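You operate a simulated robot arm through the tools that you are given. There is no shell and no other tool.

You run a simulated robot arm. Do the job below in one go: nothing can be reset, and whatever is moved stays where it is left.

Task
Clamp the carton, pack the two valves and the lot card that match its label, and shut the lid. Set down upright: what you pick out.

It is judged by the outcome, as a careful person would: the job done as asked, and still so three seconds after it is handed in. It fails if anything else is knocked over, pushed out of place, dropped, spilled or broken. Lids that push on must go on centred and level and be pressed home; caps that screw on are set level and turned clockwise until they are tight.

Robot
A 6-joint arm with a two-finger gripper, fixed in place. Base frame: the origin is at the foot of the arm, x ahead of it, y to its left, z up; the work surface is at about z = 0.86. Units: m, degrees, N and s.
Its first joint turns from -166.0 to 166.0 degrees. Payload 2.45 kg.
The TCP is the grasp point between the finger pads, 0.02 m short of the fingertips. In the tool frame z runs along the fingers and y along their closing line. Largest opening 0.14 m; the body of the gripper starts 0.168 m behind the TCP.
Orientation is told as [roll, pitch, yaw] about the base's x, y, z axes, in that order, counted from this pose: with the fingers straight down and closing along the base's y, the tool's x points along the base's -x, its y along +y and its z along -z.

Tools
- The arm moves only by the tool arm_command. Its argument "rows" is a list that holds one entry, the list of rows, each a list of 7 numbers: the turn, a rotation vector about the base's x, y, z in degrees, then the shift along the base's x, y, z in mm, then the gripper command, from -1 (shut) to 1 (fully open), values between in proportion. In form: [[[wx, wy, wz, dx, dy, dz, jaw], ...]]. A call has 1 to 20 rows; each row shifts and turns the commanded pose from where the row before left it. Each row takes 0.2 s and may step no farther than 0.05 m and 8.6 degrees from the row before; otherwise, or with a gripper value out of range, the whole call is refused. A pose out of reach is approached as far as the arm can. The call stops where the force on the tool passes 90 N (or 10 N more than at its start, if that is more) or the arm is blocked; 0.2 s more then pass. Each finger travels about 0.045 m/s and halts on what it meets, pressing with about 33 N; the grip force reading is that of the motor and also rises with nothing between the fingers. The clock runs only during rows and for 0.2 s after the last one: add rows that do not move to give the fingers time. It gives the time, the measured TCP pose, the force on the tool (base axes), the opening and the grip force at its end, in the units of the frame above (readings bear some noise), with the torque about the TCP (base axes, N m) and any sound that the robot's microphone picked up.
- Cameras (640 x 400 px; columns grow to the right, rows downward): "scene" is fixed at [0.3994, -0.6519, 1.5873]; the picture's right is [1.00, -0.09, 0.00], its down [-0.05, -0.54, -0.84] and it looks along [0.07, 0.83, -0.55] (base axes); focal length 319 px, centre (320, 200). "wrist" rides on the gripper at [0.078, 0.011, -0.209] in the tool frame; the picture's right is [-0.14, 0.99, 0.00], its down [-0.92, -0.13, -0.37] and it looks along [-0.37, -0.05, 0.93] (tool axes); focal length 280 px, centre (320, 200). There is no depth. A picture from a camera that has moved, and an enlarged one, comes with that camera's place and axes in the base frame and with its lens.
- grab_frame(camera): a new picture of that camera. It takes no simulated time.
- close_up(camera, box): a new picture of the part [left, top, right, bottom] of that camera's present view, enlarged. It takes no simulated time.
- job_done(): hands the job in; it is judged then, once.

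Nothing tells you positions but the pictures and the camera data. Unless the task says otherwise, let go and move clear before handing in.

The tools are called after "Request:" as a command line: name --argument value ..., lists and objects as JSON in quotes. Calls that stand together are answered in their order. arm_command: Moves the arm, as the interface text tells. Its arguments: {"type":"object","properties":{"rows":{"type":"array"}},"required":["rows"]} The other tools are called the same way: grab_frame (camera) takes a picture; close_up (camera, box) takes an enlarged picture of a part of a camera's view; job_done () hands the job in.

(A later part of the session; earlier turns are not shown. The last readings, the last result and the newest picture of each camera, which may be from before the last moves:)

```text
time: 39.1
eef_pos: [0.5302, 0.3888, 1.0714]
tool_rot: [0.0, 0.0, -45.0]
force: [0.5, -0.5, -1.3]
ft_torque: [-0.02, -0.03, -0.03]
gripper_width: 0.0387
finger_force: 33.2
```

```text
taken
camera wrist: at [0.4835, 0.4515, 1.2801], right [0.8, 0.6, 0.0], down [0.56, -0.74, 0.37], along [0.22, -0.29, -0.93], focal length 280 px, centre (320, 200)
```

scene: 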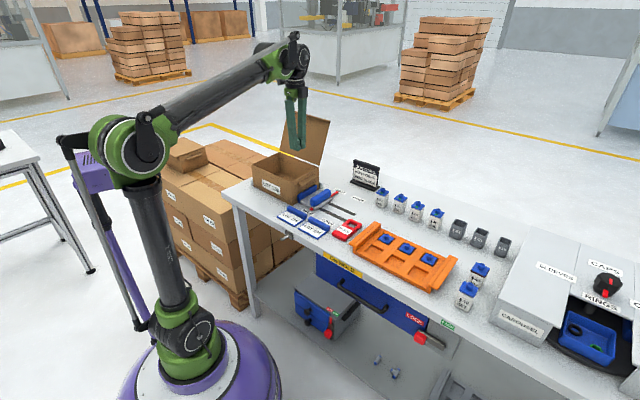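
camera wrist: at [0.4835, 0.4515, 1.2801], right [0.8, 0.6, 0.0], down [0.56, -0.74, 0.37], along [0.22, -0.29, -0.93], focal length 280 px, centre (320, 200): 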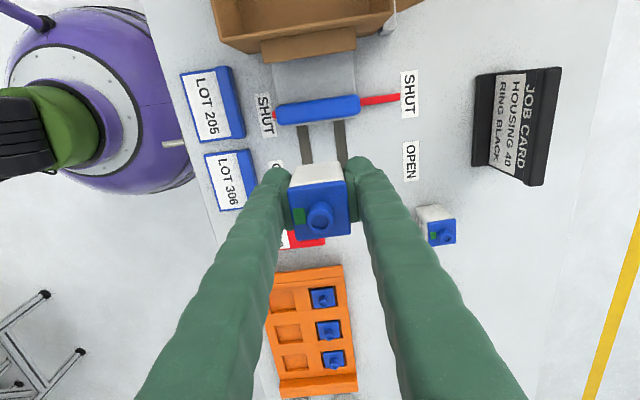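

Request:
arm_command --rows '[[[0, 0, 0, -8, 8, 0, -1], [0, 0, 0, -13, 13, 0, -1], [0, 0, 0, -16, 16, 0, -1], [0, 0, 0, -16, 16, 0, -1], [0, 0, 0, -16, 16, 0, -1], [0, 0, 0, -16, 17, 0, -1], [0, 0, 0, -14, 15, 0, -1], [0, 0, 0, -10, 11, 0, -1], [0, 0, 0, -6, 7, 0, -1], [0, 0, 0, 0, 0, 0, -1]]]'

Request:
grab_frame --camera "wrist"

Request:
close_up --camera "scene" --box '[240, 100, 360, 210]'

```text
time: 41.3
eef_pos: [0.4142, 0.5074, 1.0716]
tool_rot: [0.0, 0.0, -45.0]
force: [-0.2, -0.1, -0.2]
ft_torque: [0.01, 0.01, 0.0]
gripper_width: 0.0389
finger_force: 33.3
```

```text
taken
camera wrist: at [0.3677, 0.5709, 1.2803], right [0.8, 0.6, 0.0], down [0.56, -0.74, 0.37], along [0.22, -0.29, -0.93], focal length 280 px, centre (320, 200)
```

wrist: 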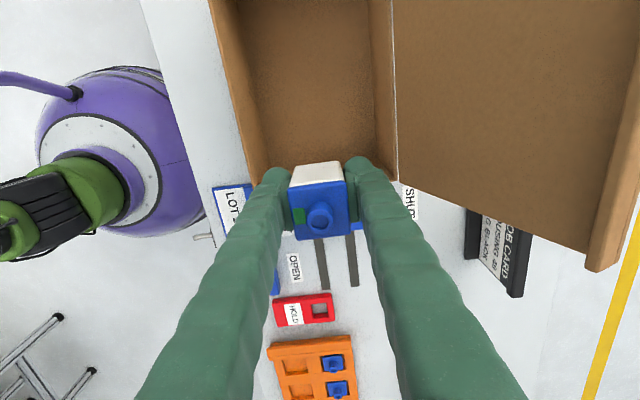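

```text
3.64 times, centred on (300, 155) of scene
camera zoom: at [0.3994, -0.6519, 1.5873], right [1.0, -0.09, 0.0], down [-0.05, -0.54, -0.84], along [0.07, 0.83, -0.55], focal length 1160 px, centre (393, 364)
```

zoom: 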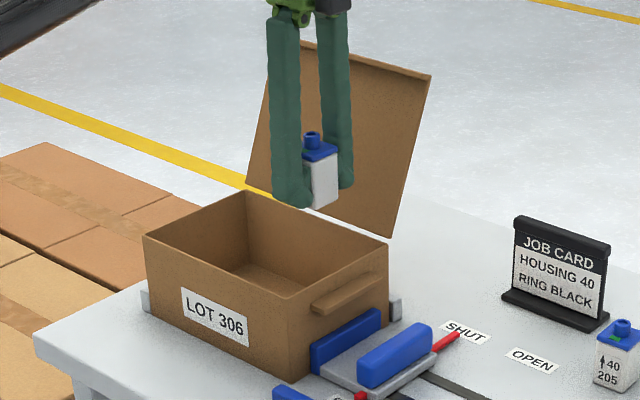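

The valve is centred over the right end of the carton. I lower it slowly inside.

Request:
arm_command --rows '[[[0, 0, 0, 0, 0, -8, -1], [0, 0, 0, 0, 0, -14, -1], [0, 0, 0, 0, 0, -16, -1], [0, 0, 0, 0, 0, -16, -1], [0, 0, 0, 0, 0, -16, -1], [0, 0, 0, 0, 0, -16, -1], [0, 0, 0, 0, 0, -16, -1], [0, 0, 0, 0, 0, -16, -1], [0, 0, 0, 0, 0, -16, -1], [0, 0, 0, 0, 0, -14, -1], [0, 0, 0, 0, 0, -10, -1], [0, 0, 0, 0, 0, -6, -1], [0, 0, 0, 0, 0, -6, -1], [0, 0, 0, 0, 0, 0, -1]]]'

Request:
grab_frame --camera "wrist"

Request:
close_up --camera "scene" --box '[240, 100, 360, 210]'

```text
time: 44.3
eef_pos: [0.4164, 0.5086, 0.9015]
tool_rot: [0.0, 0.0, -45.0]
force: [0.8, 0.3, -1.2]
ft_torque: [0.02, -0.03, 0.02]
gripper_width: 0.0389
finger_force: 33.4
```

```text
taken
camera wrist: at [0.3685, 0.5708, 1.1094], right [0.8, 0.6, 0.0], down [0.56, -0.74, 0.37], along [0.22, -0.29, -0.93], focal length 280 px, centre (320, 200)
```

wrist: 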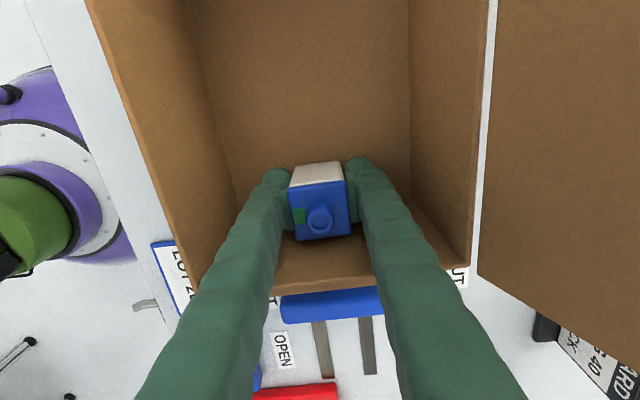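

```text
3.64 times, centred on (300, 155) of scene
camera zoom: at [0.3994, -0.6519, 1.5873], right [1.0, -0.09, 0.0], down [-0.05, -0.54, -0.84], along [0.07, 0.83, -0.55], focal length 1160 px, centre (393, 364)
```

zoom: 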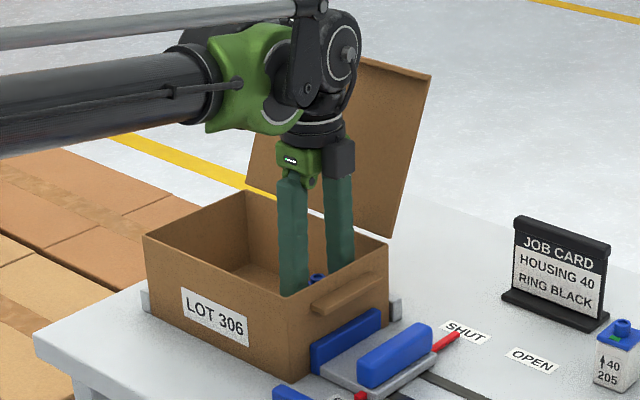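

Request:
arm_command --rows '[[[0, 0, 0, 0, 0, -3, -1], [0, 0, 0, 0, 0, -3, -1], [0, 0, 0, 0, 0, -2, -1], [0, 0, 0, 0, 0, 0, -1]]]'

```text
time: 45.3
eef_pos: [0.4169, 0.508, 0.8942]
tool_rot: [0.0, 0.0, -45.0]
force: [0.6, 0.4, -0.5]
ft_torque: [-0.02, 0.01, -0.02]
gripper_width: 0.0386
finger_force: 32.7
```

Request:
arm_command --rows '[[[0, 0, 0, 0, 0, -1, -1], [0, 0, 0, 0, 0, -1, -1], [0, 0, 0, 0, 0, 0, -1]]]'

```text
time: 46.1
eef_pos: [0.416, 0.5087, 0.8922]
tool_rot: [0.0, 0.0, -45.0]
force: [0.8, 0.1, 1.4]
ft_torque: [0.01, 0.0, 0.0]
gripper_width: 0.0388
finger_force: 33.3
```

Request:
arm_command --rows '[[[0, 0, 0, 0, 0, -1, -1], [0, 0, 0, 0, 0, 0, -1]]]'

```text
time: 46.7
eef_pos: [0.4168, 0.5081, 0.8918]
tool_rot: [0.0, 0.1, -45.0]
force: [2.6, 4.5, 27.3]
ft_torque: [0.07, 0.0, -0.05]
gripper_width: 0.0388
finger_force: 33.0
```

The valve is on the carton floor (force rises). I ease off, open and withdraw upward.

Request:
arm_command --rows '[[[0, 0, 0, 0, 0, 0.7, -1], [0, 0, 0, 0, 0, 0, -0.3], [0, 0, 0, 0, 0, 0, 0], [0, 0, 0, 0, 0, 0, 0.1], [0, 0, 0, 0, 0, 0, 0.1], [0, 0, 0, 0, 0, 15, 0.1], [0, 0, 0, 0, 0, 30, 0.1], [0, 0, 0, 0, 0, 40, 0.1], [0, 0, 0, 0, 0, 45, 0.1], [0, 0, 0, 0, 0, 45, 0.1], [0, 0, 0, 0, 0, 0, 0.1]]]'

Request:
grab_frame --camera "wrist"

Request:
close_up --camera "scene" --box '[240, 100, 360, 210]'

```text
time: 49.1
eef_pos: [0.4157, 0.508, 1.0673]
tool_rot: [0.0, 0.0, -45.0]
force: [0.6, 0.0, -0.6]
ft_torque: [-0.01, 0.01, 0.02]
gripper_width: 0.0769
finger_force: 0.0
```

```text
taken
camera wrist: at [0.3682, 0.57, 1.2758], right [0.8, 0.6, 0.0], down [0.56, -0.74, 0.37], along [0.22, -0.29, -0.93], focal length 280 px, centre (320, 200)
```

wrist: 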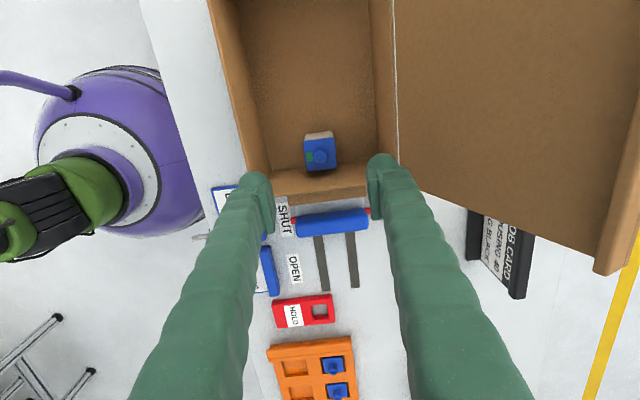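

```text
3.64 times, centred on (300, 155) of scene
camera zoom: at [0.3994, -0.6519, 1.5873], right [1.0, -0.09, 0.0], down [-0.05, -0.54, -0.84], along [0.07, 0.83, -0.55], focal length 1160 px, centre (393, 364)
```

zoom: 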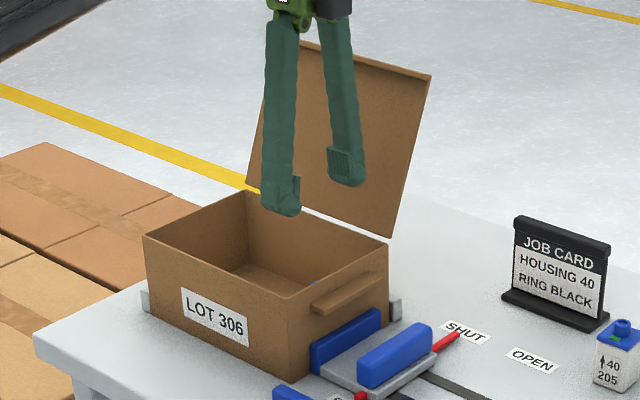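

The first valve stands upright in the carton. Now the fourth valve in the row (306): I go above it.

Request:
arm_command --rows '[[[0, 0, 0, 28.5, -29.5, 0, 0.1], [0, 0, 0, 28.5, -29.5, 0, 0.2], [0, 0, 0, 28.5, -29.5, 0, 0.3], [0, 0, 0, 28.5, -29.5, 0, 0.3], [0, 0, 0, 36.7, -14.3, 0, 0.3], [0, 0, 0, 36.7, -14.3, 0, 0.3], [0, 0, 0, 36.7, -14.3, 0, 0.3], [0, 0, 0, 36.7, -14.3, 0, 0.3], [0, 0, 0, 36.7, -14.3, 0, 0.3], [0, 0, 0, 36.7, -14.3, 0, 0.3], [0, 0, 0, 36.7, -14.3, 0, 0.3], [0, 0, 0, 36.7, -14.3, 0, 0.3], [0, 0, 0, 36.7, -14.3, 0, 0.3], [0, 0, 0, 36.7, -14.3, 0, 0.3], [0, 0, 0, 0, 0, -40, 0.3], [0, 0, 0, 0, 0, -40, 0.3], [0, 0, 0, 0, 0, 0, 0.3]]]'

Request:
grab_frame --camera "wrist"

Request:
close_up --camera "scene" --box '[370, 140, 530, 260]'

```text
time: 52.7
eef_pos: [0.8974, 0.2467, 0.9865]
tool_rot: [0.0, 0.0, -45.0]
force: [-1.6, -0.5, 0.6]
ft_torque: [0.0, -0.01, 0.0]
gripper_width: 0.091
finger_force: 0.0
```

```text
taken
camera wrist: at [0.8493, 0.3096, 1.1943], right [0.8, 0.6, 0.0], down [0.56, -0.74, 0.37], along [0.22, -0.29, -0.93], focal length 280 px, centre (320, 200)
```

wrist: 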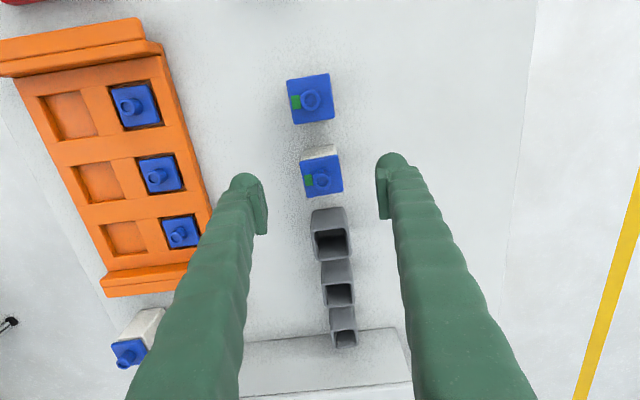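

```text
3.33 times, centred on (450, 200) of scene
camera zoom: at [0.3994, -0.6519, 1.5873], right [1.0, -0.09, 0.0], down [-0.05, -0.54, -0.84], along [0.07, 0.83, -0.55], focal length 1063 px, centre (-113, 200)
```

zoom: 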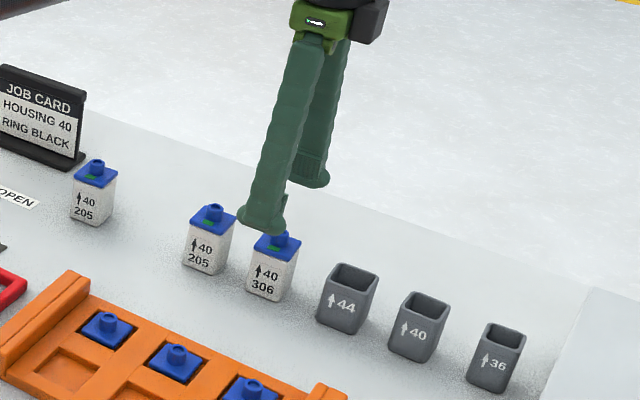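

Request:
arm_command --rows '[[[0, 0, 0, 4, -3, -40, 0.3], [0, 0, 0, 0, 0, -40, 0.3], [0, 0, 0, 0, 0, -19, 0.3], [0, 0, 0, 0, 0, 0, 0.0], [0, 0, 0, 0, 0, 0, -0.3], [0, 0, 0, 0, 0, 0, -0.5], [0, 0, 0, 0, 0, 0, -1], [0, 0, 0, 0, 0, 0, -1], [0, 0, 0, 0, 0, 0, -1], [0, 0, 0, 0, 0, 0, -1], [0, 0, 0, 0, 0, 0, -1]]]'

Request:
close_up --camera "wrist" --box '[240, 120, 400, 260]'

```text
time: 55.1
eef_pos: [0.9007, 0.2437, 0.8869]
tool_rot: [0.0, 0.0, -45.0]
force: [0.3, 0.4, -0.2]
ft_torque: [-0.03, 0.03, 0.01]
gripper_width: 0.0389
finger_force: 33.1
```

```text
2.86 times, centred on (320, 190) of wrist
camera zoom: at [0.8531, 0.3067, 1.0949], right [0.8, 0.6, 0.0], down [0.56, -0.74, 0.37], along [0.22, -0.29, -0.93], focal length 801 px, centre (320, 229)
```

zoom: 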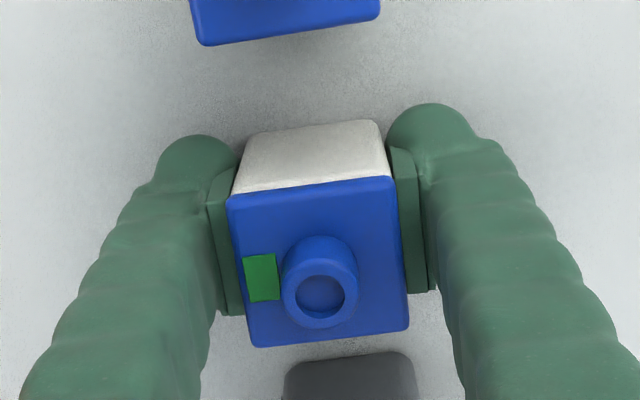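

Gripped squarely. I lift gently.

Request:
arm_command --rows '[[[0, 0, 0, 0, 0, 2, -1], [0, 0, 0, 0, 0, 4, -1], [0, 0, 0, 0, 0, 6, -1], [0, 0, 0, 0, 0, 9, -1], [0, 0, 0, 0, 0, 12, -1], [0, 0, 0, 0, 0, 14, -1], [0, 0, 0, 0, 0, 16, -1], [0, 0, 0, 0, 0, 16, -1], [0, 0, 0, 0, 0, 16, -1], [0, 0, 0, 0, 0, 16, -1], [0, 0, 0, 0, 0, 16, -1], [0, 0, 0, 0, 0, 16, -1], [0, 0, 0, 0, 0, 14, -1], [0, 0, 0, 0, 0, 12, -1], [0, 0, 0, 0, 0, 9, -1], [0, 0, 0, 0, 0, 5, -1], [0, 0, 0, 0, 0, 0, -1]]]'

Request:
grab_frame --camera "wrist"

```text
time: 58.7
eef_pos: [0.9017, 0.2434, 1.0703]
tool_rot: [-0.1, 0.0, -45.0]
force: [-0.8, 0.2, -0.3]
ft_torque: [0.0, -0.01, 0.0]
gripper_width: 0.0389
finger_force: 32.8
```

```text
taken
camera wrist: at [0.8537, 0.3069, 1.2781], right [0.8, 0.6, 0.0], down [0.56, -0.74, 0.37], along [0.22, -0.29, -0.93], focal length 280 px, centre (320, 200)
```

wrist: 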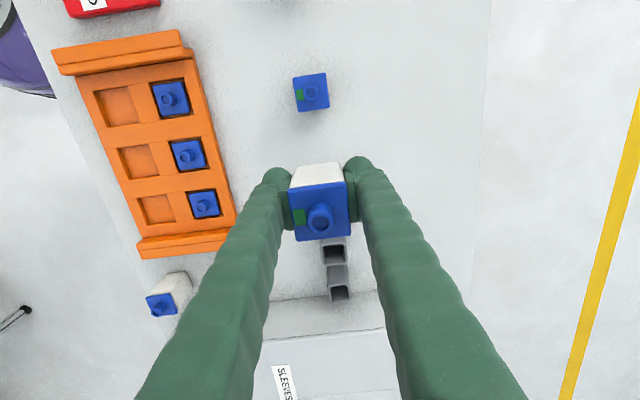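

Request:
arm_command --rows '[[[0, 0, 0, -8, 3.1, 0, -1], [0, 0, 0, -15, 5.9, 0, -1], [0, 0, 0, -20, 7.8, 0, -1], [0, 0, 0, -23.8, 9.3, 0, -1], [0, 0, 0, -23.8, 9.3, 0, -1], [0, 0, 0, -23.8, 9.3, 0, -1], [0, 0, 0, -23.8, 9.3, 0, -1], [0, 0, 0, -23.8, 9.3, 0, -1], [0, 0, 0, -23.8, 9.3, 0, -1], [0, 0, 0, -23.8, 9.3, 0, -1], [0, 0, 0, -23.8, 9.3, 0, -1], [0, 0, 0, -23.8, 9.3, 0, -1], [0, 0, 0, -23.8, 9.3, 0, -1], [0, 0, 0, -23.8, 9.3, 0, -1], [0, 0, 0, -23.8, 9.3, 0, -1], [0, 0, 0, -20, 7.8, 0, -1], [0, 0, 0, -15, 5.9, 0, -1], [0, 0, 0, -8, 3.1, 0, -1], [0, 0, 0, 0, 0, 0, -1]]]'

```text
time: 62.7
eef_pos: [0.5294, 0.3889, 1.0697]
tool_rot: [0.1, 0.0, -45.0]
force: [0.2, -0.2, -0.8]
ft_torque: [-0.01, -0.01, 0.01]
gripper_width: 0.0388
finger_force: 33.1
```

Request:
arm_command --rows '[[[0, 0, 0, -8, 8.3, 0, -1], [0, 0, 0, -14, 14.5, 0, -1], [0, 0, 0, -16, 16.5, 0, -1], [0, 0, 0, -16, 16.5, 0, -1], [0, 0, 0, -16, 16.5, 0, -1], [0, 0, 0, -16, 16.5, 0, -1], [0, 0, 0, -16, 16.5, 0, -1], [0, 0, 0, -16, 16.5, 0, -1], [0, 0, 0, -16, 16.5, 0, -1], [0, 0, 0, -10, 10.3, 0, -1], [0, 0, 0, -6, 6.3, 0, -1], [0, 0, 0, 0, 0, 0, -1]]]'

Request:
grab_frame --camera "wrist"

Request:
close_up --camera "scene" --box '[240, 100, 360, 210]'

```text
time: 65.3
eef_pos: [0.3799, 0.5446, 1.0694]
tool_rot: [0.1, 0.0, -45.1]
force: [-0.3, 0.1, -0.9]
ft_torque: [0.01, -0.01, -0.01]
gripper_width: 0.0387
finger_force: 32.7
```

```text
taken
camera wrist: at [0.3319, 0.6073, 1.2785], right [0.8, 0.6, 0.0], down [0.56, -0.74, 0.37], along [0.22, -0.29, -0.93], focal length 280 px, centre (320, 200)
```

wrist: 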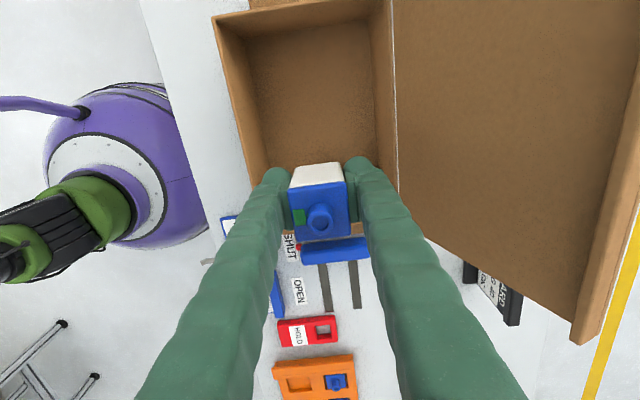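

```text
3.64 times, centred on (300, 155) of scene
camera zoom: at [0.3994, -0.6519, 1.5873], right [1.0, -0.09, 0.0], down [-0.05, -0.54, -0.84], along [0.07, 0.83, -0.55], focal length 1160 px, centre (393, 364)
```

zoom: 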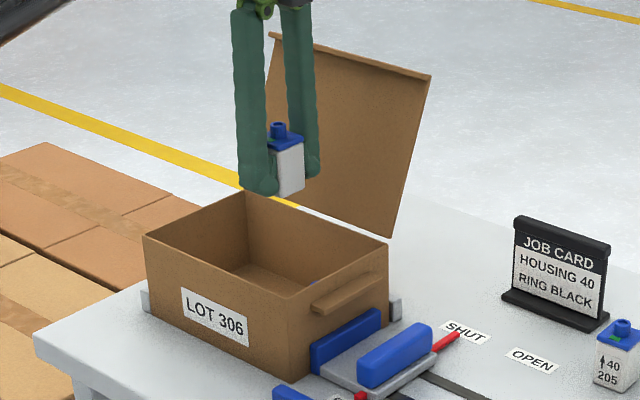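

Request:
arm_command --rows '[[[0, 0, 0, 0, 0, -8, -1], [0, 0, 0, 0, 0, -14, -1], [0, 0, 0, 0, 0, -16, -1], [0, 0, 0, 0, 0, -16, -1], [0, 0, 0, 0, 0, -16, -1], [0, 0, 0, 0, 0, -16, -1], [0, 0, 0, 0, 0, -16, -1], [0, 0, 0, 0, 0, -16, -1], [0, 0, 0, 0, 0, -16, -1], [0, 0, 0, 0, 0, -14, -1], [0, 0, 0, 0, 0, -10, -1], [0, 0, 0, 0, 0, -7, -1], [0, 0, 0, 0, 0, -5, -1], [0, 0, 0, 0, 0, -4, -1], [0, 0, 0, 0, 0, -1.5, -1], [0, 0, 0, 0, 0, 0, -1]]]'

Request:
grab_frame --camera "wrist"

```text
time: 68.7
eef_pos: [0.3791, 0.5431, 0.8951]
tool_rot: [0.0, 0.0, -45.0]
force: [0.6, -0.5, -1.5]
ft_torque: [-0.01, 0.01, -0.03]
gripper_width: 0.0392
finger_force: 33.0
```

```text
taken
camera wrist: at [0.3316, 0.6067, 1.1031], right [0.8, 0.6, 0.0], down [0.56, -0.74, 0.37], along [0.22, -0.29, -0.93], focal length 280 px, centre (320, 200)
```

wrist: 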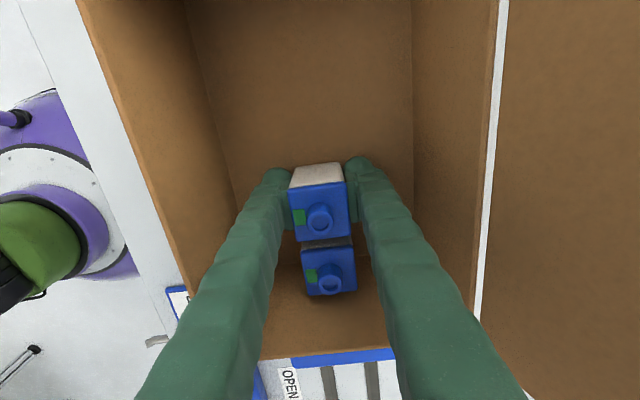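

Request:
arm_command --rows '[[[0, 0, 0, 0, 0, -1, -1], [0, 0, 0, 0, 0, -1, -1], [0, 0, 0, 0, 0, -0.7, -1], [0, 0, 0, 0, 0, 0, -1]]]'

```text
time: 69.7
eef_pos: [0.3792, 0.5435, 0.8919]
tool_rot: [0.0, 0.0, -44.9]
force: [-0.4, 0.3, -1.8]
ft_torque: [0.01, 0.02, -0.04]
gripper_width: 0.0387
finger_force: 33.0
```

Request:
arm_command --rows '[[[0, 0, 0, 0, 0, -0.8, -1], [0, 0, 0, 0, 0, 0, -1]]]'

```text
time: 70.3
eef_pos: [0.3785, 0.5447, 0.891]
tool_rot: [0.1, 0.0, -44.9]
force: [-1.1, 0.5, 6.8]
ft_torque: [0.01, 0.03, 0.05]
gripper_width: 0.0385
finger_force: 32.5
```

Contact with the floor. I open, withdraw and check.

Request:
arm_command --rows '[[[0, 0, 0, 0, 0, 0, -0.3], [0, 0, 0, 0, 0, 0, 0], [0, 0, 0, 0, 0, 0, 0.1], [0, 0, 0, 0, 0, 0, 0.1], [0, 0, 0, 0, 0, 15, 0.1], [0, 0, 0, 0, 0, 30, 0.1], [0, 0, 0, 0, 0, 40, 0.1], [0, 0, 0, 0, 0, 45, 0.1], [0, 0, 0, 0, 0, 45, 0.1], [0, 0, 0, 0, 0, 0, 0.1]]]'

Request:
grab_frame --camera "wrist"

Request:
close_up --camera "scene" --box '[240, 130, 370, 250]'

```text
time: 72.5
eef_pos: [0.3801, 0.5439, 1.0669]
tool_rot: [-0.1, 0.1, -45.1]
force: [0.1, 0.1, 0.2]
ft_torque: [-0.02, 0.03, 0.01]
gripper_width: 0.0771
finger_force: 0.0
```

```text
taken
camera wrist: at [0.3319, 0.6069, 1.2747], right [0.8, 0.6, 0.0], down [0.56, -0.74, 0.37], along [0.22, -0.29, -0.93], focal length 280 px, centre (320, 200)
```

wrist: 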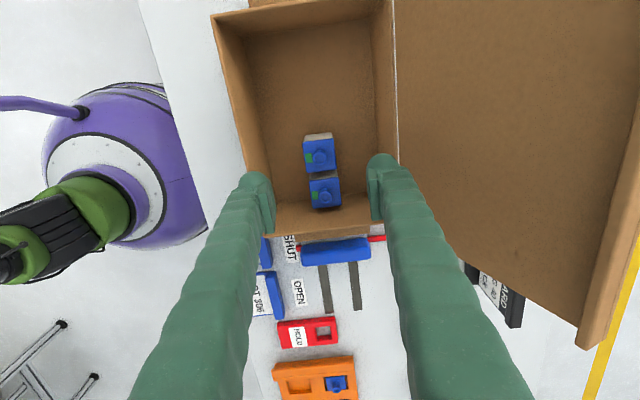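

```text
3.33 times, centred on (305, 190) of scene
camera zoom: at [0.3994, -0.6519, 1.5873], right [1.0, -0.09, 0.0], down [-0.05, -0.54, -0.84], along [0.07, 0.83, -0.55], focal length 1063 px, centre (370, 233)
```

zoom: 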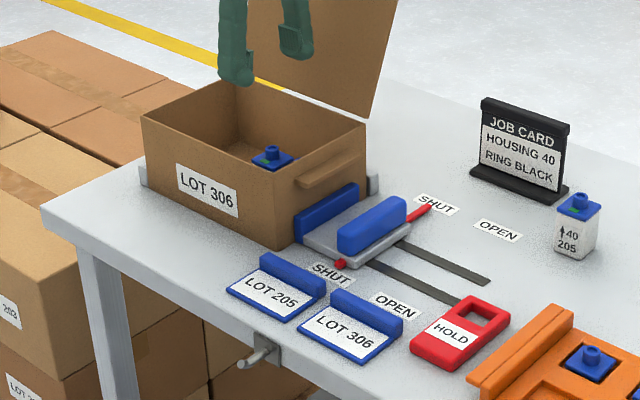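

Both valves stand upright in the carton. Next is the LOT 306 card: I go above its raised blue rib, near (0.474, 0.287), and look.

Request:
arm_command --rows '[[[0, 0, 0, 13.4, -36.7, 0, 0], [0, 0, 0, 13.4, -36.7, 0, -0.1], [0, 0, 0, 13.4, -36.7, 0, -0.1], [0, 0, 0, 13.4, -36.7, 0, -0.1], [0, 0, 0, 13.4, -36.7, 0, -0.1], [0, 0, 0, 13.4, -36.7, 0, -0.1], [0, 0, 0, 13.4, -36.7, 0, -0.1], [0, 0, 0, 0, 0, -45, -0.1], [0, 0, 0, 0, 0, -45, -0.1], [0, 0, 0, 0, 0, 0, -0.1]]]'

Request:
grab_frame --camera "wrist"

Request:
close_up --camera "scene" --box '[260, 170, 370, 250]'

```text
time: 74.7
eef_pos: [0.4752, 0.2864, 0.9749]
tool_rot: [0.0, 0.0, -45.0]
force: [-0.2, -0.1, -0.5]
ft_torque: [0.01, -0.04, -0.01]
gripper_width: 0.0631
finger_force: 0.1
```

```text
taken
camera wrist: at [0.4258, 0.3485, 1.1834], right [0.8, 0.6, 0.0], down [0.56, -0.74, 0.37], along [0.22, -0.29, -0.93], focal length 280 px, centre (320, 200)
```

wrist: 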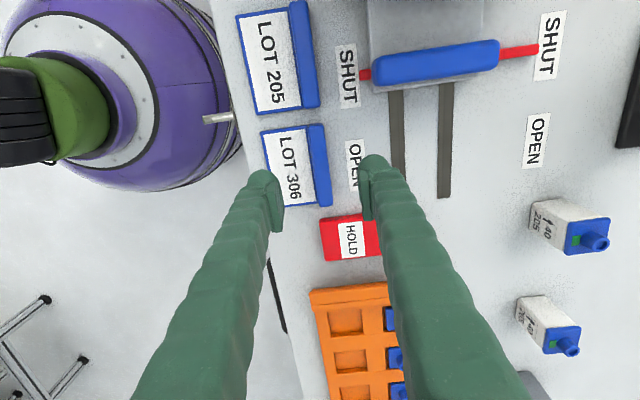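

```text
5.00 times, centred on (315, 210) of scene
camera zoom: at [0.3994, -0.6519, 1.5873], right [1.0, -0.09, 0.0], down [-0.05, -0.54, -0.84], along [0.07, 0.83, -0.55], focal length 1594 px, centre (345, 150)
```

zoom: 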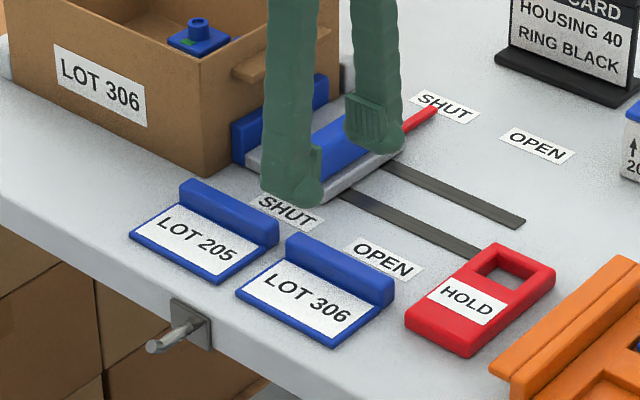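

Request:
arm_command --rows '[[[0, 0, 0, -2, -2, -40, -0.1], [0, 0, 0, 0, 0, -30, -0.1], [0, 0, 0, 0, 0, -10, -0.1], [0, 0, 0, 0, 0, -4, -0.1], [0, 0, 0, 0, 0, 0, -0.1]]]'

Request:
close_up --camera "wrist" --box '[220, 100, 420, 260]'

Request:
close_up --camera "scene" --box '[270, 180, 350, 250]'

```text
time: 75.9
eef_pos: [0.4724, 0.2841, 0.8919]
tool_rot: [-0.1, -0.1, -45.1]
force: [0.4, -1.5, 0.0]
ft_torque: [0.0, 0.02, -0.01]
gripper_width: 0.063
finger_force: 0.2
```

```text
2.50 times, centred on (320, 180) of wrist
camera zoom: at [0.4236, 0.3473, 1.1001], right [0.8, 0.6, 0.0], down [0.56, -0.74, 0.37], along [0.22, -0.29, -0.93], focal length 701 px, centre (320, 250)
```

zoom: 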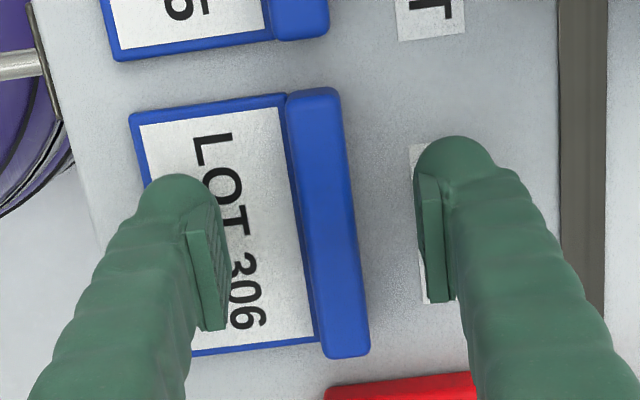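

```text
5.71 times, centred on (310, 215) of scene
camera zoom: at [0.3994, -0.6519, 1.5873], right [1.0, -0.09, 0.0], down [-0.05, -0.54, -0.84], along [0.07, 0.83, -0.55], focal length 1822 px, centre (377, 114)
```

zoom: 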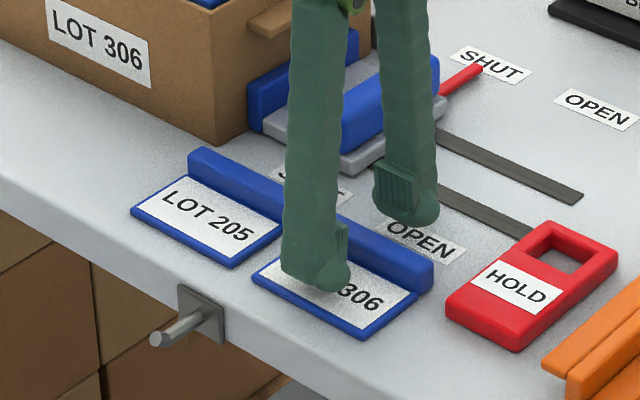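

The fingers straddle the rib evenly. I lower 2 mm more and close on it.

Request:
arm_command --rows '[[[0, 0, 0, 0, 0, -2, -0.1], [0, 0, 0, 0, 0, 0, -0.4], [0, 0, 0, 0, 0, 0, -0.6], [0, 0, 0, 0, 0, 0, -1], [0, 0, 0, 0, 0, 0, -1], [0, 0, 0, 0, 0, 0, -1], [0, 0, 0, 0, 0, 0, -1], [0, 0, 0, 0, 0, 0, -1]]]'

Request:
close_up --camera "wrist" --box '[220, 100, 420, 260]'

```text
time: 77.7
eef_pos: [0.4715, 0.2846, 0.8906]
tool_rot: [0.0, 0.0, -45.0]
force: [1.0, -0.6, 0.1]
ft_torque: [0.0, 0.01, 0.01]
gripper_width: 0.0166
finger_force: 32.9
```

```text
2.50 times, centred on (320, 180) of wrist
camera zoom: at [0.4238, 0.3474, 1.0984], right [0.8, 0.6, 0.0], down [0.56, -0.74, 0.37], along [0.22, -0.29, -0.93], focal length 701 px, centre (320, 250)
```

zoom: 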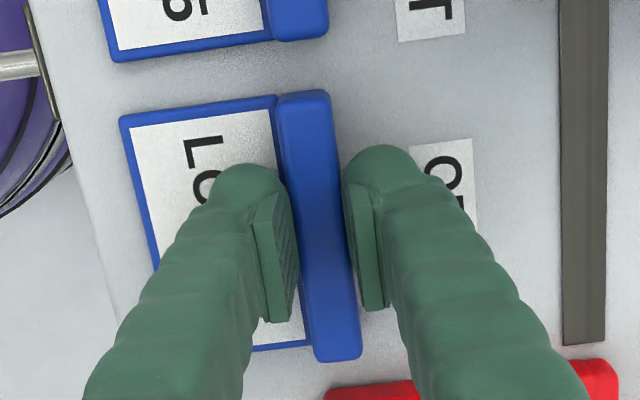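

Request:
arm_command --rows '[[[0, 0, 0, 0, 0, 2, -1], [0, 0, 0, 0, 0, 3, -1], [0, 0, 0, 0, 0, 5, -1], [0, 0, 0, 0, 0, 7, -1], [0, 0, 0, 0, 0, 8, -1], [0, 0, 0, 0, 0, 5, -1], [0, 0, 0, 0, 0, 0, -1]]]'

Request:
grab_frame --camera "wrist"

Request:
close_up --camera "scene" --box '[260, 160, 360, 250]'

```text
time: 79.3
eef_pos: [0.4725, 0.2848, 0.9214]
tool_rot: [0.1, 0.0, -45.0]
force: [-0.3, -0.1, -1.5]
ft_torque: [0.05, -0.03, 0.02]
gripper_width: 0.017
finger_force: 33.1
```

```text
taken
camera wrist: at [0.4235, 0.3477, 1.1288], right [0.8, 0.6, 0.0], down [0.56, -0.74, 0.37], along [0.22, -0.29, -0.93], focal length 280 px, centre (320, 200)
```

wrist: 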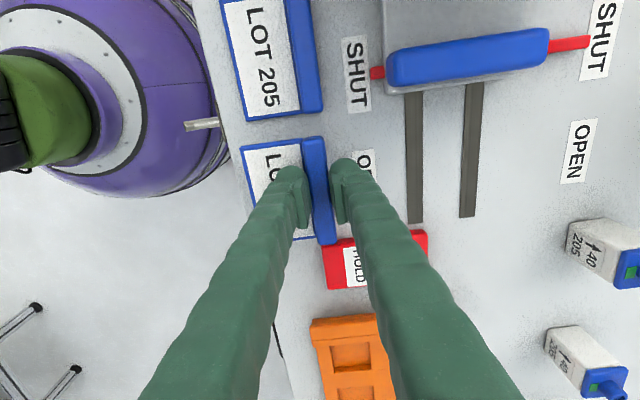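

```text
4.44 times, centred on (310, 205) of scene
camera zoom: at [0.3994, -0.6519, 1.5873], right [1.0, -0.09, 0.0], down [-0.05, -0.54, -0.84], along [0.07, 0.83, -0.55], focal length 1417 px, centre (364, 178)
```

zoom: 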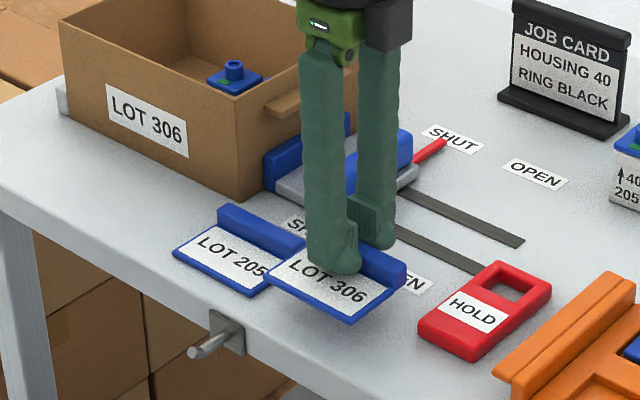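

The card is held level, label up. I raise it slowly and then carry it over the left half of the carton.

Request:
arm_command --rows '[[[0, 0, 0, 0, 0, 8, -1], [0, 0, 0, 0, 0, 14, -1], [0, 0, 0, 0, 0, 18, -1], [0, 0, 0, 0, 0, 20, -1], [0, 0, 0, 0, 0, 20, -1], [0, 0, 0, 0, 0, 20, -1], [0, 0, 0, 0, 0, 18, -1], [0, 0, 0, 0, 0, 14, -1], [0, 0, 0, 0, 0, 10, -1], [0, 0, 0, 0, 0, 8, -1], [0, 0, 0, 0, 0, 0, -1]]]'

Request:
arm_command --rows '[[[0, 0, 0, -3.9, 9.2, 0, -1], [0, 0, 0, -7, 16.6, 0, -1], [0, 0, 0, -9.3, 22.1, 0, -1], [0, 0, 0, -10.1, 23.9, 0, -1], [0, 0, 0, -10.1, 23.9, 0, -1], [0, 0, 0, -10.1, 23.9, 0, -1], [0, 0, 0, -10.1, 23.9, 0, -1], [0, 0, 0, -10.1, 23.9, 0, -1], [0, 0, 0, -10.1, 23.9, 0, -1], [0, 0, 0, -10.1, 23.9, 0, -1], [0, 0, 0, -10.1, 23.9, 0, -1], [0, 0, 0, -10.1, 23.9, 0, -1], [0, 0, 0, -9.3, 22.1, 0, -1], [0, 0, 0, -7.8, 18.4, 0, -1], [0, 0, 0, -6.2, 14.7, 0, -1], [0, 0, 0, -3.9, 9.2, 0, -1], [0, 0, 0, -2.7, 6.4, 0, -1], [0, 0, 0, 0, 0, 0, -1]]]'

Request:
grab_frame --camera "wrist"

Request:
close_up --camera "scene" --box '[230, 90, 360, 210]'

```text
time: 81.7
eef_pos: [0.471, 0.285, 1.0708]
tool_rot: [0.1, 0.0, -45.0]
force: [-1.6, 0.5, -0.8]
ft_torque: [0.01, -0.01, -0.02]
gripper_width: 0.0165
finger_force: 32.7
```

```text
time: 85.5
eef_pos: [0.3297, 0.6178, 1.0709]
tool_rot: [0.0, 0.1, -45.0]
force: [0.1, 0.5, -1.6]
ft_torque: [0.02, -0.05, 0.0]
gripper_width: 0.0166
finger_force: 33.5
```

```text
taken
camera wrist: at [0.2822, 0.6816, 1.2788], right [0.8, 0.6, 0.0], down [0.56, -0.74, 0.37], along [0.22, -0.29, -0.93], focal length 280 px, centre (320, 200)
```

wrist: 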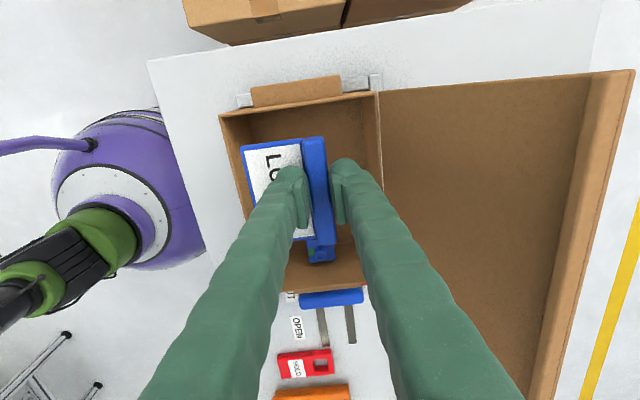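

```text
3.33 times, centred on (295, 150) of scene
camera zoom: at [0.3994, -0.6519, 1.5873], right [1.0, -0.09, 0.0], down [-0.05, -0.54, -0.84], along [0.07, 0.83, -0.55], focal length 1063 px, centre (403, 367)
```

zoom: 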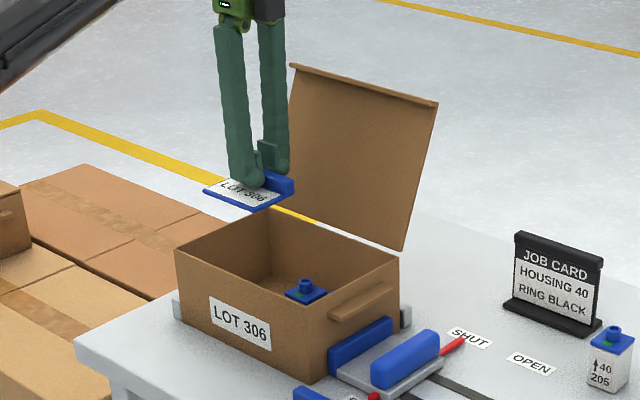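

The card is over the free left half, clear of the valves. I lower it.

Request:
arm_command --rows '[[[0, 0, 0, 0, 0, -8, -1], [0, 0, 0, 0, 0, -14, -1], [0, 0, 0, 0, 0, -16, -1], [0, 0, 0, 0, 0, -16, -1], [0, 0, 0, 0, 0, -16, -1], [0, 0, 0, 0, 0, -16, -1], [0, 0, 0, 0, 0, -16, -1], [0, 0, 0, 0, 0, -16, -1], [0, 0, 0, 0, 0, -16, -1], [0, 0, 0, 0, 0, -14, -1], [0, 0, 0, 0, 0, -10, -1], [0, 0, 0, 0, 0, -7, -1], [0, 0, 0, 0, 0, -4, -1], [0, 0, 0, 0, 0, 0, -1]]]'

Request:
grab_frame --camera "wrist"

Request:
close_up --camera "scene" --box '[230, 90, 360, 210]'

```text
time: 88.5
eef_pos: [0.3321, 0.6194, 0.9014]
tool_rot: [-0.1, 0.0, -44.9]
force: [0.4, 0.5, -1.5]
ft_torque: [-0.01, -0.02, 0.0]
gripper_width: 0.0165
finger_force: 32.7
```

```text
taken
camera wrist: at [0.2829, 0.6819, 1.1095], right [0.8, 0.6, 0.0], down [0.56, -0.74, 0.37], along [0.22, -0.29, -0.93], focal length 280 px, centre (320, 200)
```

wrist: 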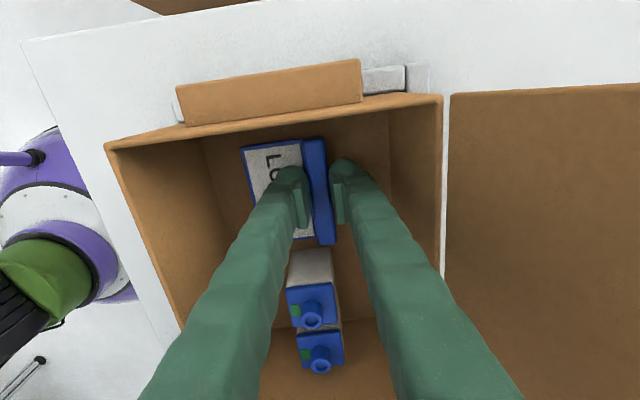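

```text
3.33 times, centred on (295, 150) of scene
camera zoom: at [0.3994, -0.6519, 1.5873], right [1.0, -0.09, 0.0], down [-0.05, -0.54, -0.84], along [0.07, 0.83, -0.55], focal length 1063 px, centre (403, 367)
```

zoom: 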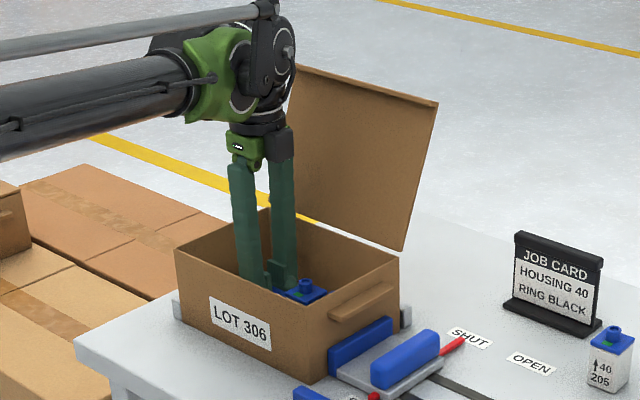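

Request:
arm_command --rows '[[[0, 0, 0, 0, 0, -3, -1], [0, 0, 0, 0, 0, -2, -1], [0, 0, 0, 0, 0, -1, -1], [0, 0, 0, 0, 0, 0, -1]]]'

```text
time: 89.5
eef_pos: [0.3302, 0.6182, 0.8949]
tool_rot: [-0.1, 0.0, -45.1]
force: [1.1, 0.5, 1.1]
ft_torque: [-0.04, -0.03, 0.04]
gripper_width: 0.0166
finger_force: 32.5
```

Request:
arm_command --rows '[[[0, 0, 0, 0, 0, -0.7, -1], [0, 0, 0, 0, 0, 0, -1]]]'

```text
time: 90.1
eef_pos: [0.3294, 0.6186, 0.8951]
tool_rot: [0.2, 0.0, -45.0]
force: [1.1, 3.5, 19.3]
ft_torque: [-0.03, -0.12, 0.01]
gripper_width: 0.0163
finger_force: 33.5
```

The card is on the floor. I open a little and rise straight up.

Request:
arm_command --rows '[[[0, 0, 0, 0, 0, 0.5, -0.8], [0, 0, 0, 0, 0, 0, -0.5], [0, 0, 0, 0, 0, 0, -0.45], [0, 0, 0, 0, 0, 0, -0.45], [0, 0, 0, 0, 0, 10, -0.45], [0, 0, 0, 0, 0, 25, -0.45], [0, 0, 0, 0, 0, 40, -0.45], [0, 0, 0, 0, 0, 45, -0.45], [0, 0, 0, 0, 0, 45, -0.45], [0, 0, 0, 0, 0, 20, -0.45], [0, 0, 0, 0, 0, 0, -0.45]]]'

Request:
grab_frame --camera "wrist"

Request:
close_up --camera "scene" --box '[230, 90, 360, 210]'

```text
time: 92.5
eef_pos: [0.3288, 0.6196, 1.0808]
tool_rot: [0.0, 0.0, -45.0]
force: [0.4, 0.1, 0.4]
ft_torque: [-0.01, -0.02, 0.03]
gripper_width: 0.0385
finger_force: 0.1
```

```text
taken
camera wrist: at [0.2813, 0.6818, 1.2885], right [0.8, 0.6, 0.0], down [0.56, -0.74, 0.37], along [0.22, -0.29, -0.93], focal length 280 px, centre (320, 200)
```

wrist: 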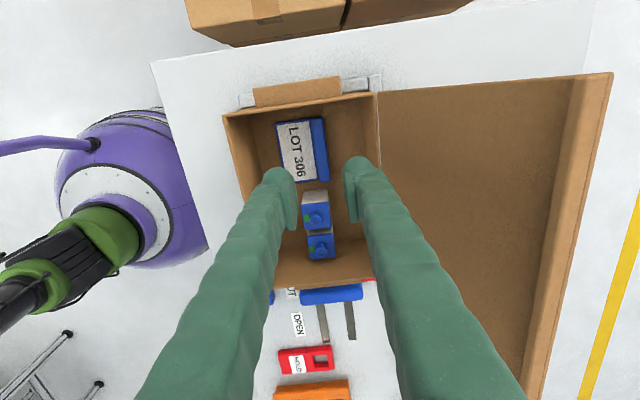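

```text
3.33 times, centred on (295, 150) of scene
camera zoom: at [0.3994, -0.6519, 1.5873], right [1.0, -0.09, 0.0], down [-0.05, -0.54, -0.84], along [0.07, 0.83, -0.55], focal length 1063 px, centre (403, 367)
```

zoom: 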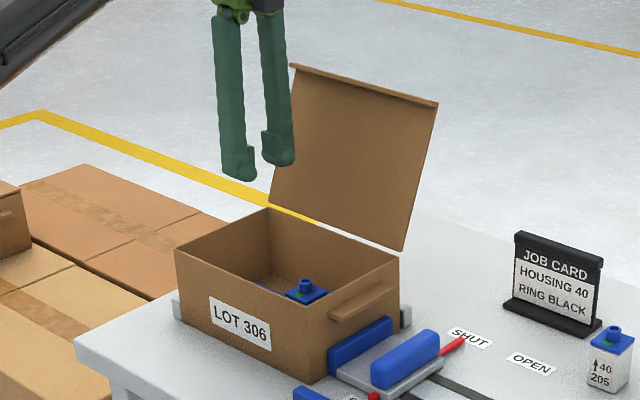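

Card and both valves are packed. To shut the lid I close the fingers and go round the right end of the lid, staying clear of the sign, to get behind it.

Request:
arm_command --rows '[[[0, 0, 0, 0, 0, 30, -1], [0, 0, 0, 23.5, -23.5, 0, -1], [0, 0, 0, 23.5, -23.5, 0, -1], [0, 0, 0, 23.5, -23.5, 0, -1], [0, 0, 0, 23.5, -23.5, 0, -1], [0, 0, 0, 23.5, -23.5, 0, -1], [0, 0, 0, 23.5, -23.5, 0, -1], [0, 0, 0, 23.5, -23.5, 0, -1], [0, 0, 0, 23.5, -23.5, 0, -1], [0, 0, 0, 23.6, 23.6, 0, -1], [0, 0, 0, 23.6, 23.6, 0, -1], [0, 0, 0, 23.6, 23.6, 0, -1], [0, 0, 0, 23.6, 23.6, 0, -1], [0, 0, 0, 23.6, 23.6, 0, -1], [0, 0, 0, 23.6, 23.6, 0, -1], [0, 0, 0, 0, 0, 0, -1]]]'

Request:
grab_frame --camera "wrist"

Request:
grab_frame --camera "scene"

```text
time: 95.9
eef_pos: [0.661, 0.5716, 1.1098]
tool_rot: [0.0, -0.1, -44.9]
force: [-0.4, -1.1, 0.4]
ft_torque: [0.01, 0.01, -0.03]
gripper_width: 0.0
finger_force: 29.1
```

```text
taken
camera wrist: at [0.6128, 0.6355, 1.3179], right [0.8, 0.6, 0.0], down [0.56, -0.74, 0.37], along [0.22, -0.29, -0.93], focal length 280 px, centre (320, 200)
```

wrist: 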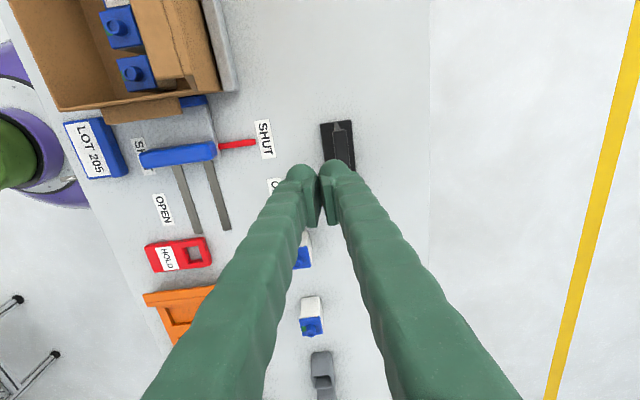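

```text
taken
```

scene: 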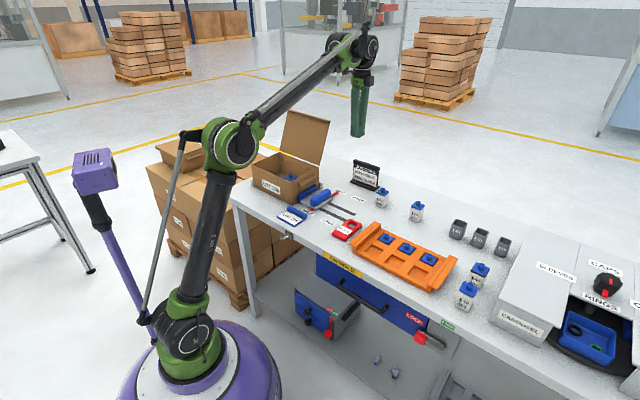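

The fingers are right of the lid and behind its plane. I slide left behind the lid at this depth.

Request:
arm_command --rows '[[[0, 0, 0, -20, 22, -5, -1], [0, 0, 0, -22, 23.5, -5, -1], [0, 0, 0, -23, 23, 0, -1], [0, 0, 0, -23, 23, 0, -1], [0, 0, 0, -23, 23, 0, -1], [0, 0, 0, -22, 22, 0, -1], [0, 0, 0, 0, 0, 0, -1]]]'

Request:
grab_frame --camera "wrist"

Request:
close_up --camera "scene" --box '[230, 40, 400, 210]'

```text
time: 97.5
eef_pos: [0.527, 0.7089, 1.1001]
tool_rot: [0.0, 0.0, -45.0]
force: [0.8, 0.4, -0.3]
ft_torque: [0.0, -0.01, 0.02]
gripper_width: 0.0
finger_force: 30.1
```

```text
taken
camera wrist: at [0.4788, 0.7724, 1.3078], right [0.8, 0.6, 0.0], down [0.56, -0.74, 0.37], along [0.22, -0.29, -0.93], focal length 280 px, centre (320, 200)
```

wrist: 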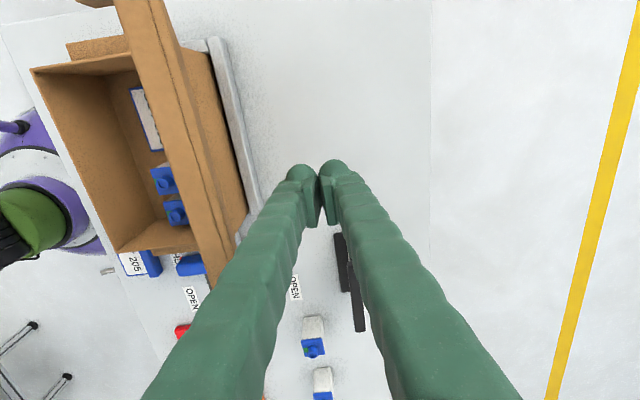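

```text
2.35 times, centred on (315, 125) of scene
camera zoom: at [0.3994, -0.6519, 1.5873], right [1.0, -0.09, 0.0], down [-0.05, -0.54, -0.84], along [0.07, 0.83, -0.55], focal length 750 px, centre (332, 376)
```

zoom: 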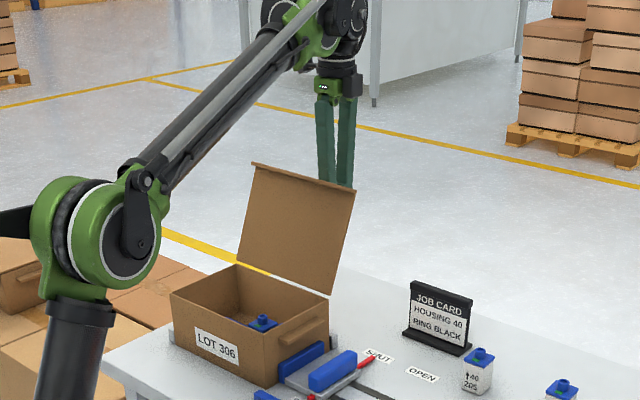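

I'm behind the lid's middle. Now I push it gently forward.

Request:
arm_command --rows '[[[0, 0, 0, -8, -8, 0, -1], [0, 0, 0, -8, -8, 0, -1], [0, 0, 0, -8, -8, 0, -1], [0, 0, 0, -8, -8, 0, -1], [0, 0, 0, -8, -8, 0, -1], [0, 0, 0, 0, 0, 0, -1]]]'

Request:
close_up --camera "scene" --box '[230, 40, 400, 210]'

Request:
grab_frame --camera "wrist"

```text
time: 98.9
eef_pos: [0.4883, 0.668, 1.1]
tool_rot: [0.0, 0.0, -45.0]
force: [-0.1, 0.4, -0.3]
ft_torque: [0.0, 0.0, -0.01]
gripper_width: 0.0002
finger_force: 29.1
```

```text
2.35 times, centred on (315, 125) of scene
camera zoom: at [0.3994, -0.6519, 1.5873], right [1.0, -0.09, 0.0], down [-0.05, -0.54, -0.84], along [0.07, 0.83, -0.55], focal length 750 px, centre (332, 376)
```

zoom: 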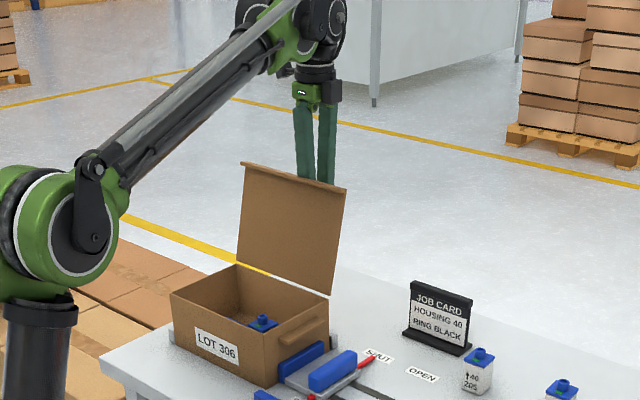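

```text
taken
camera wrist: at [0.4396, 0.7319, 1.308], right [0.8, 0.6, 0.0], down [0.56, -0.74, 0.37], along [0.22, -0.29, -0.93], focal length 280 px, centre (320, 200)
```

wrist: 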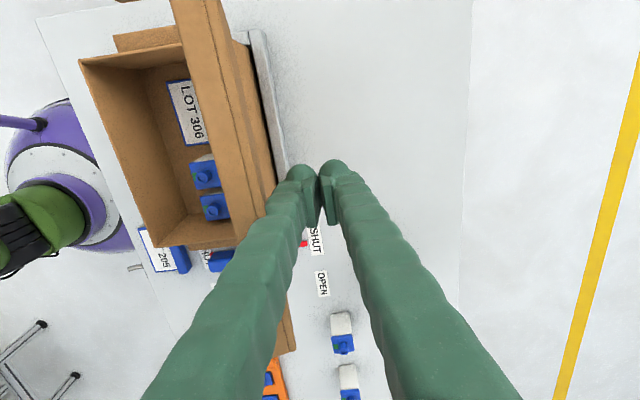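

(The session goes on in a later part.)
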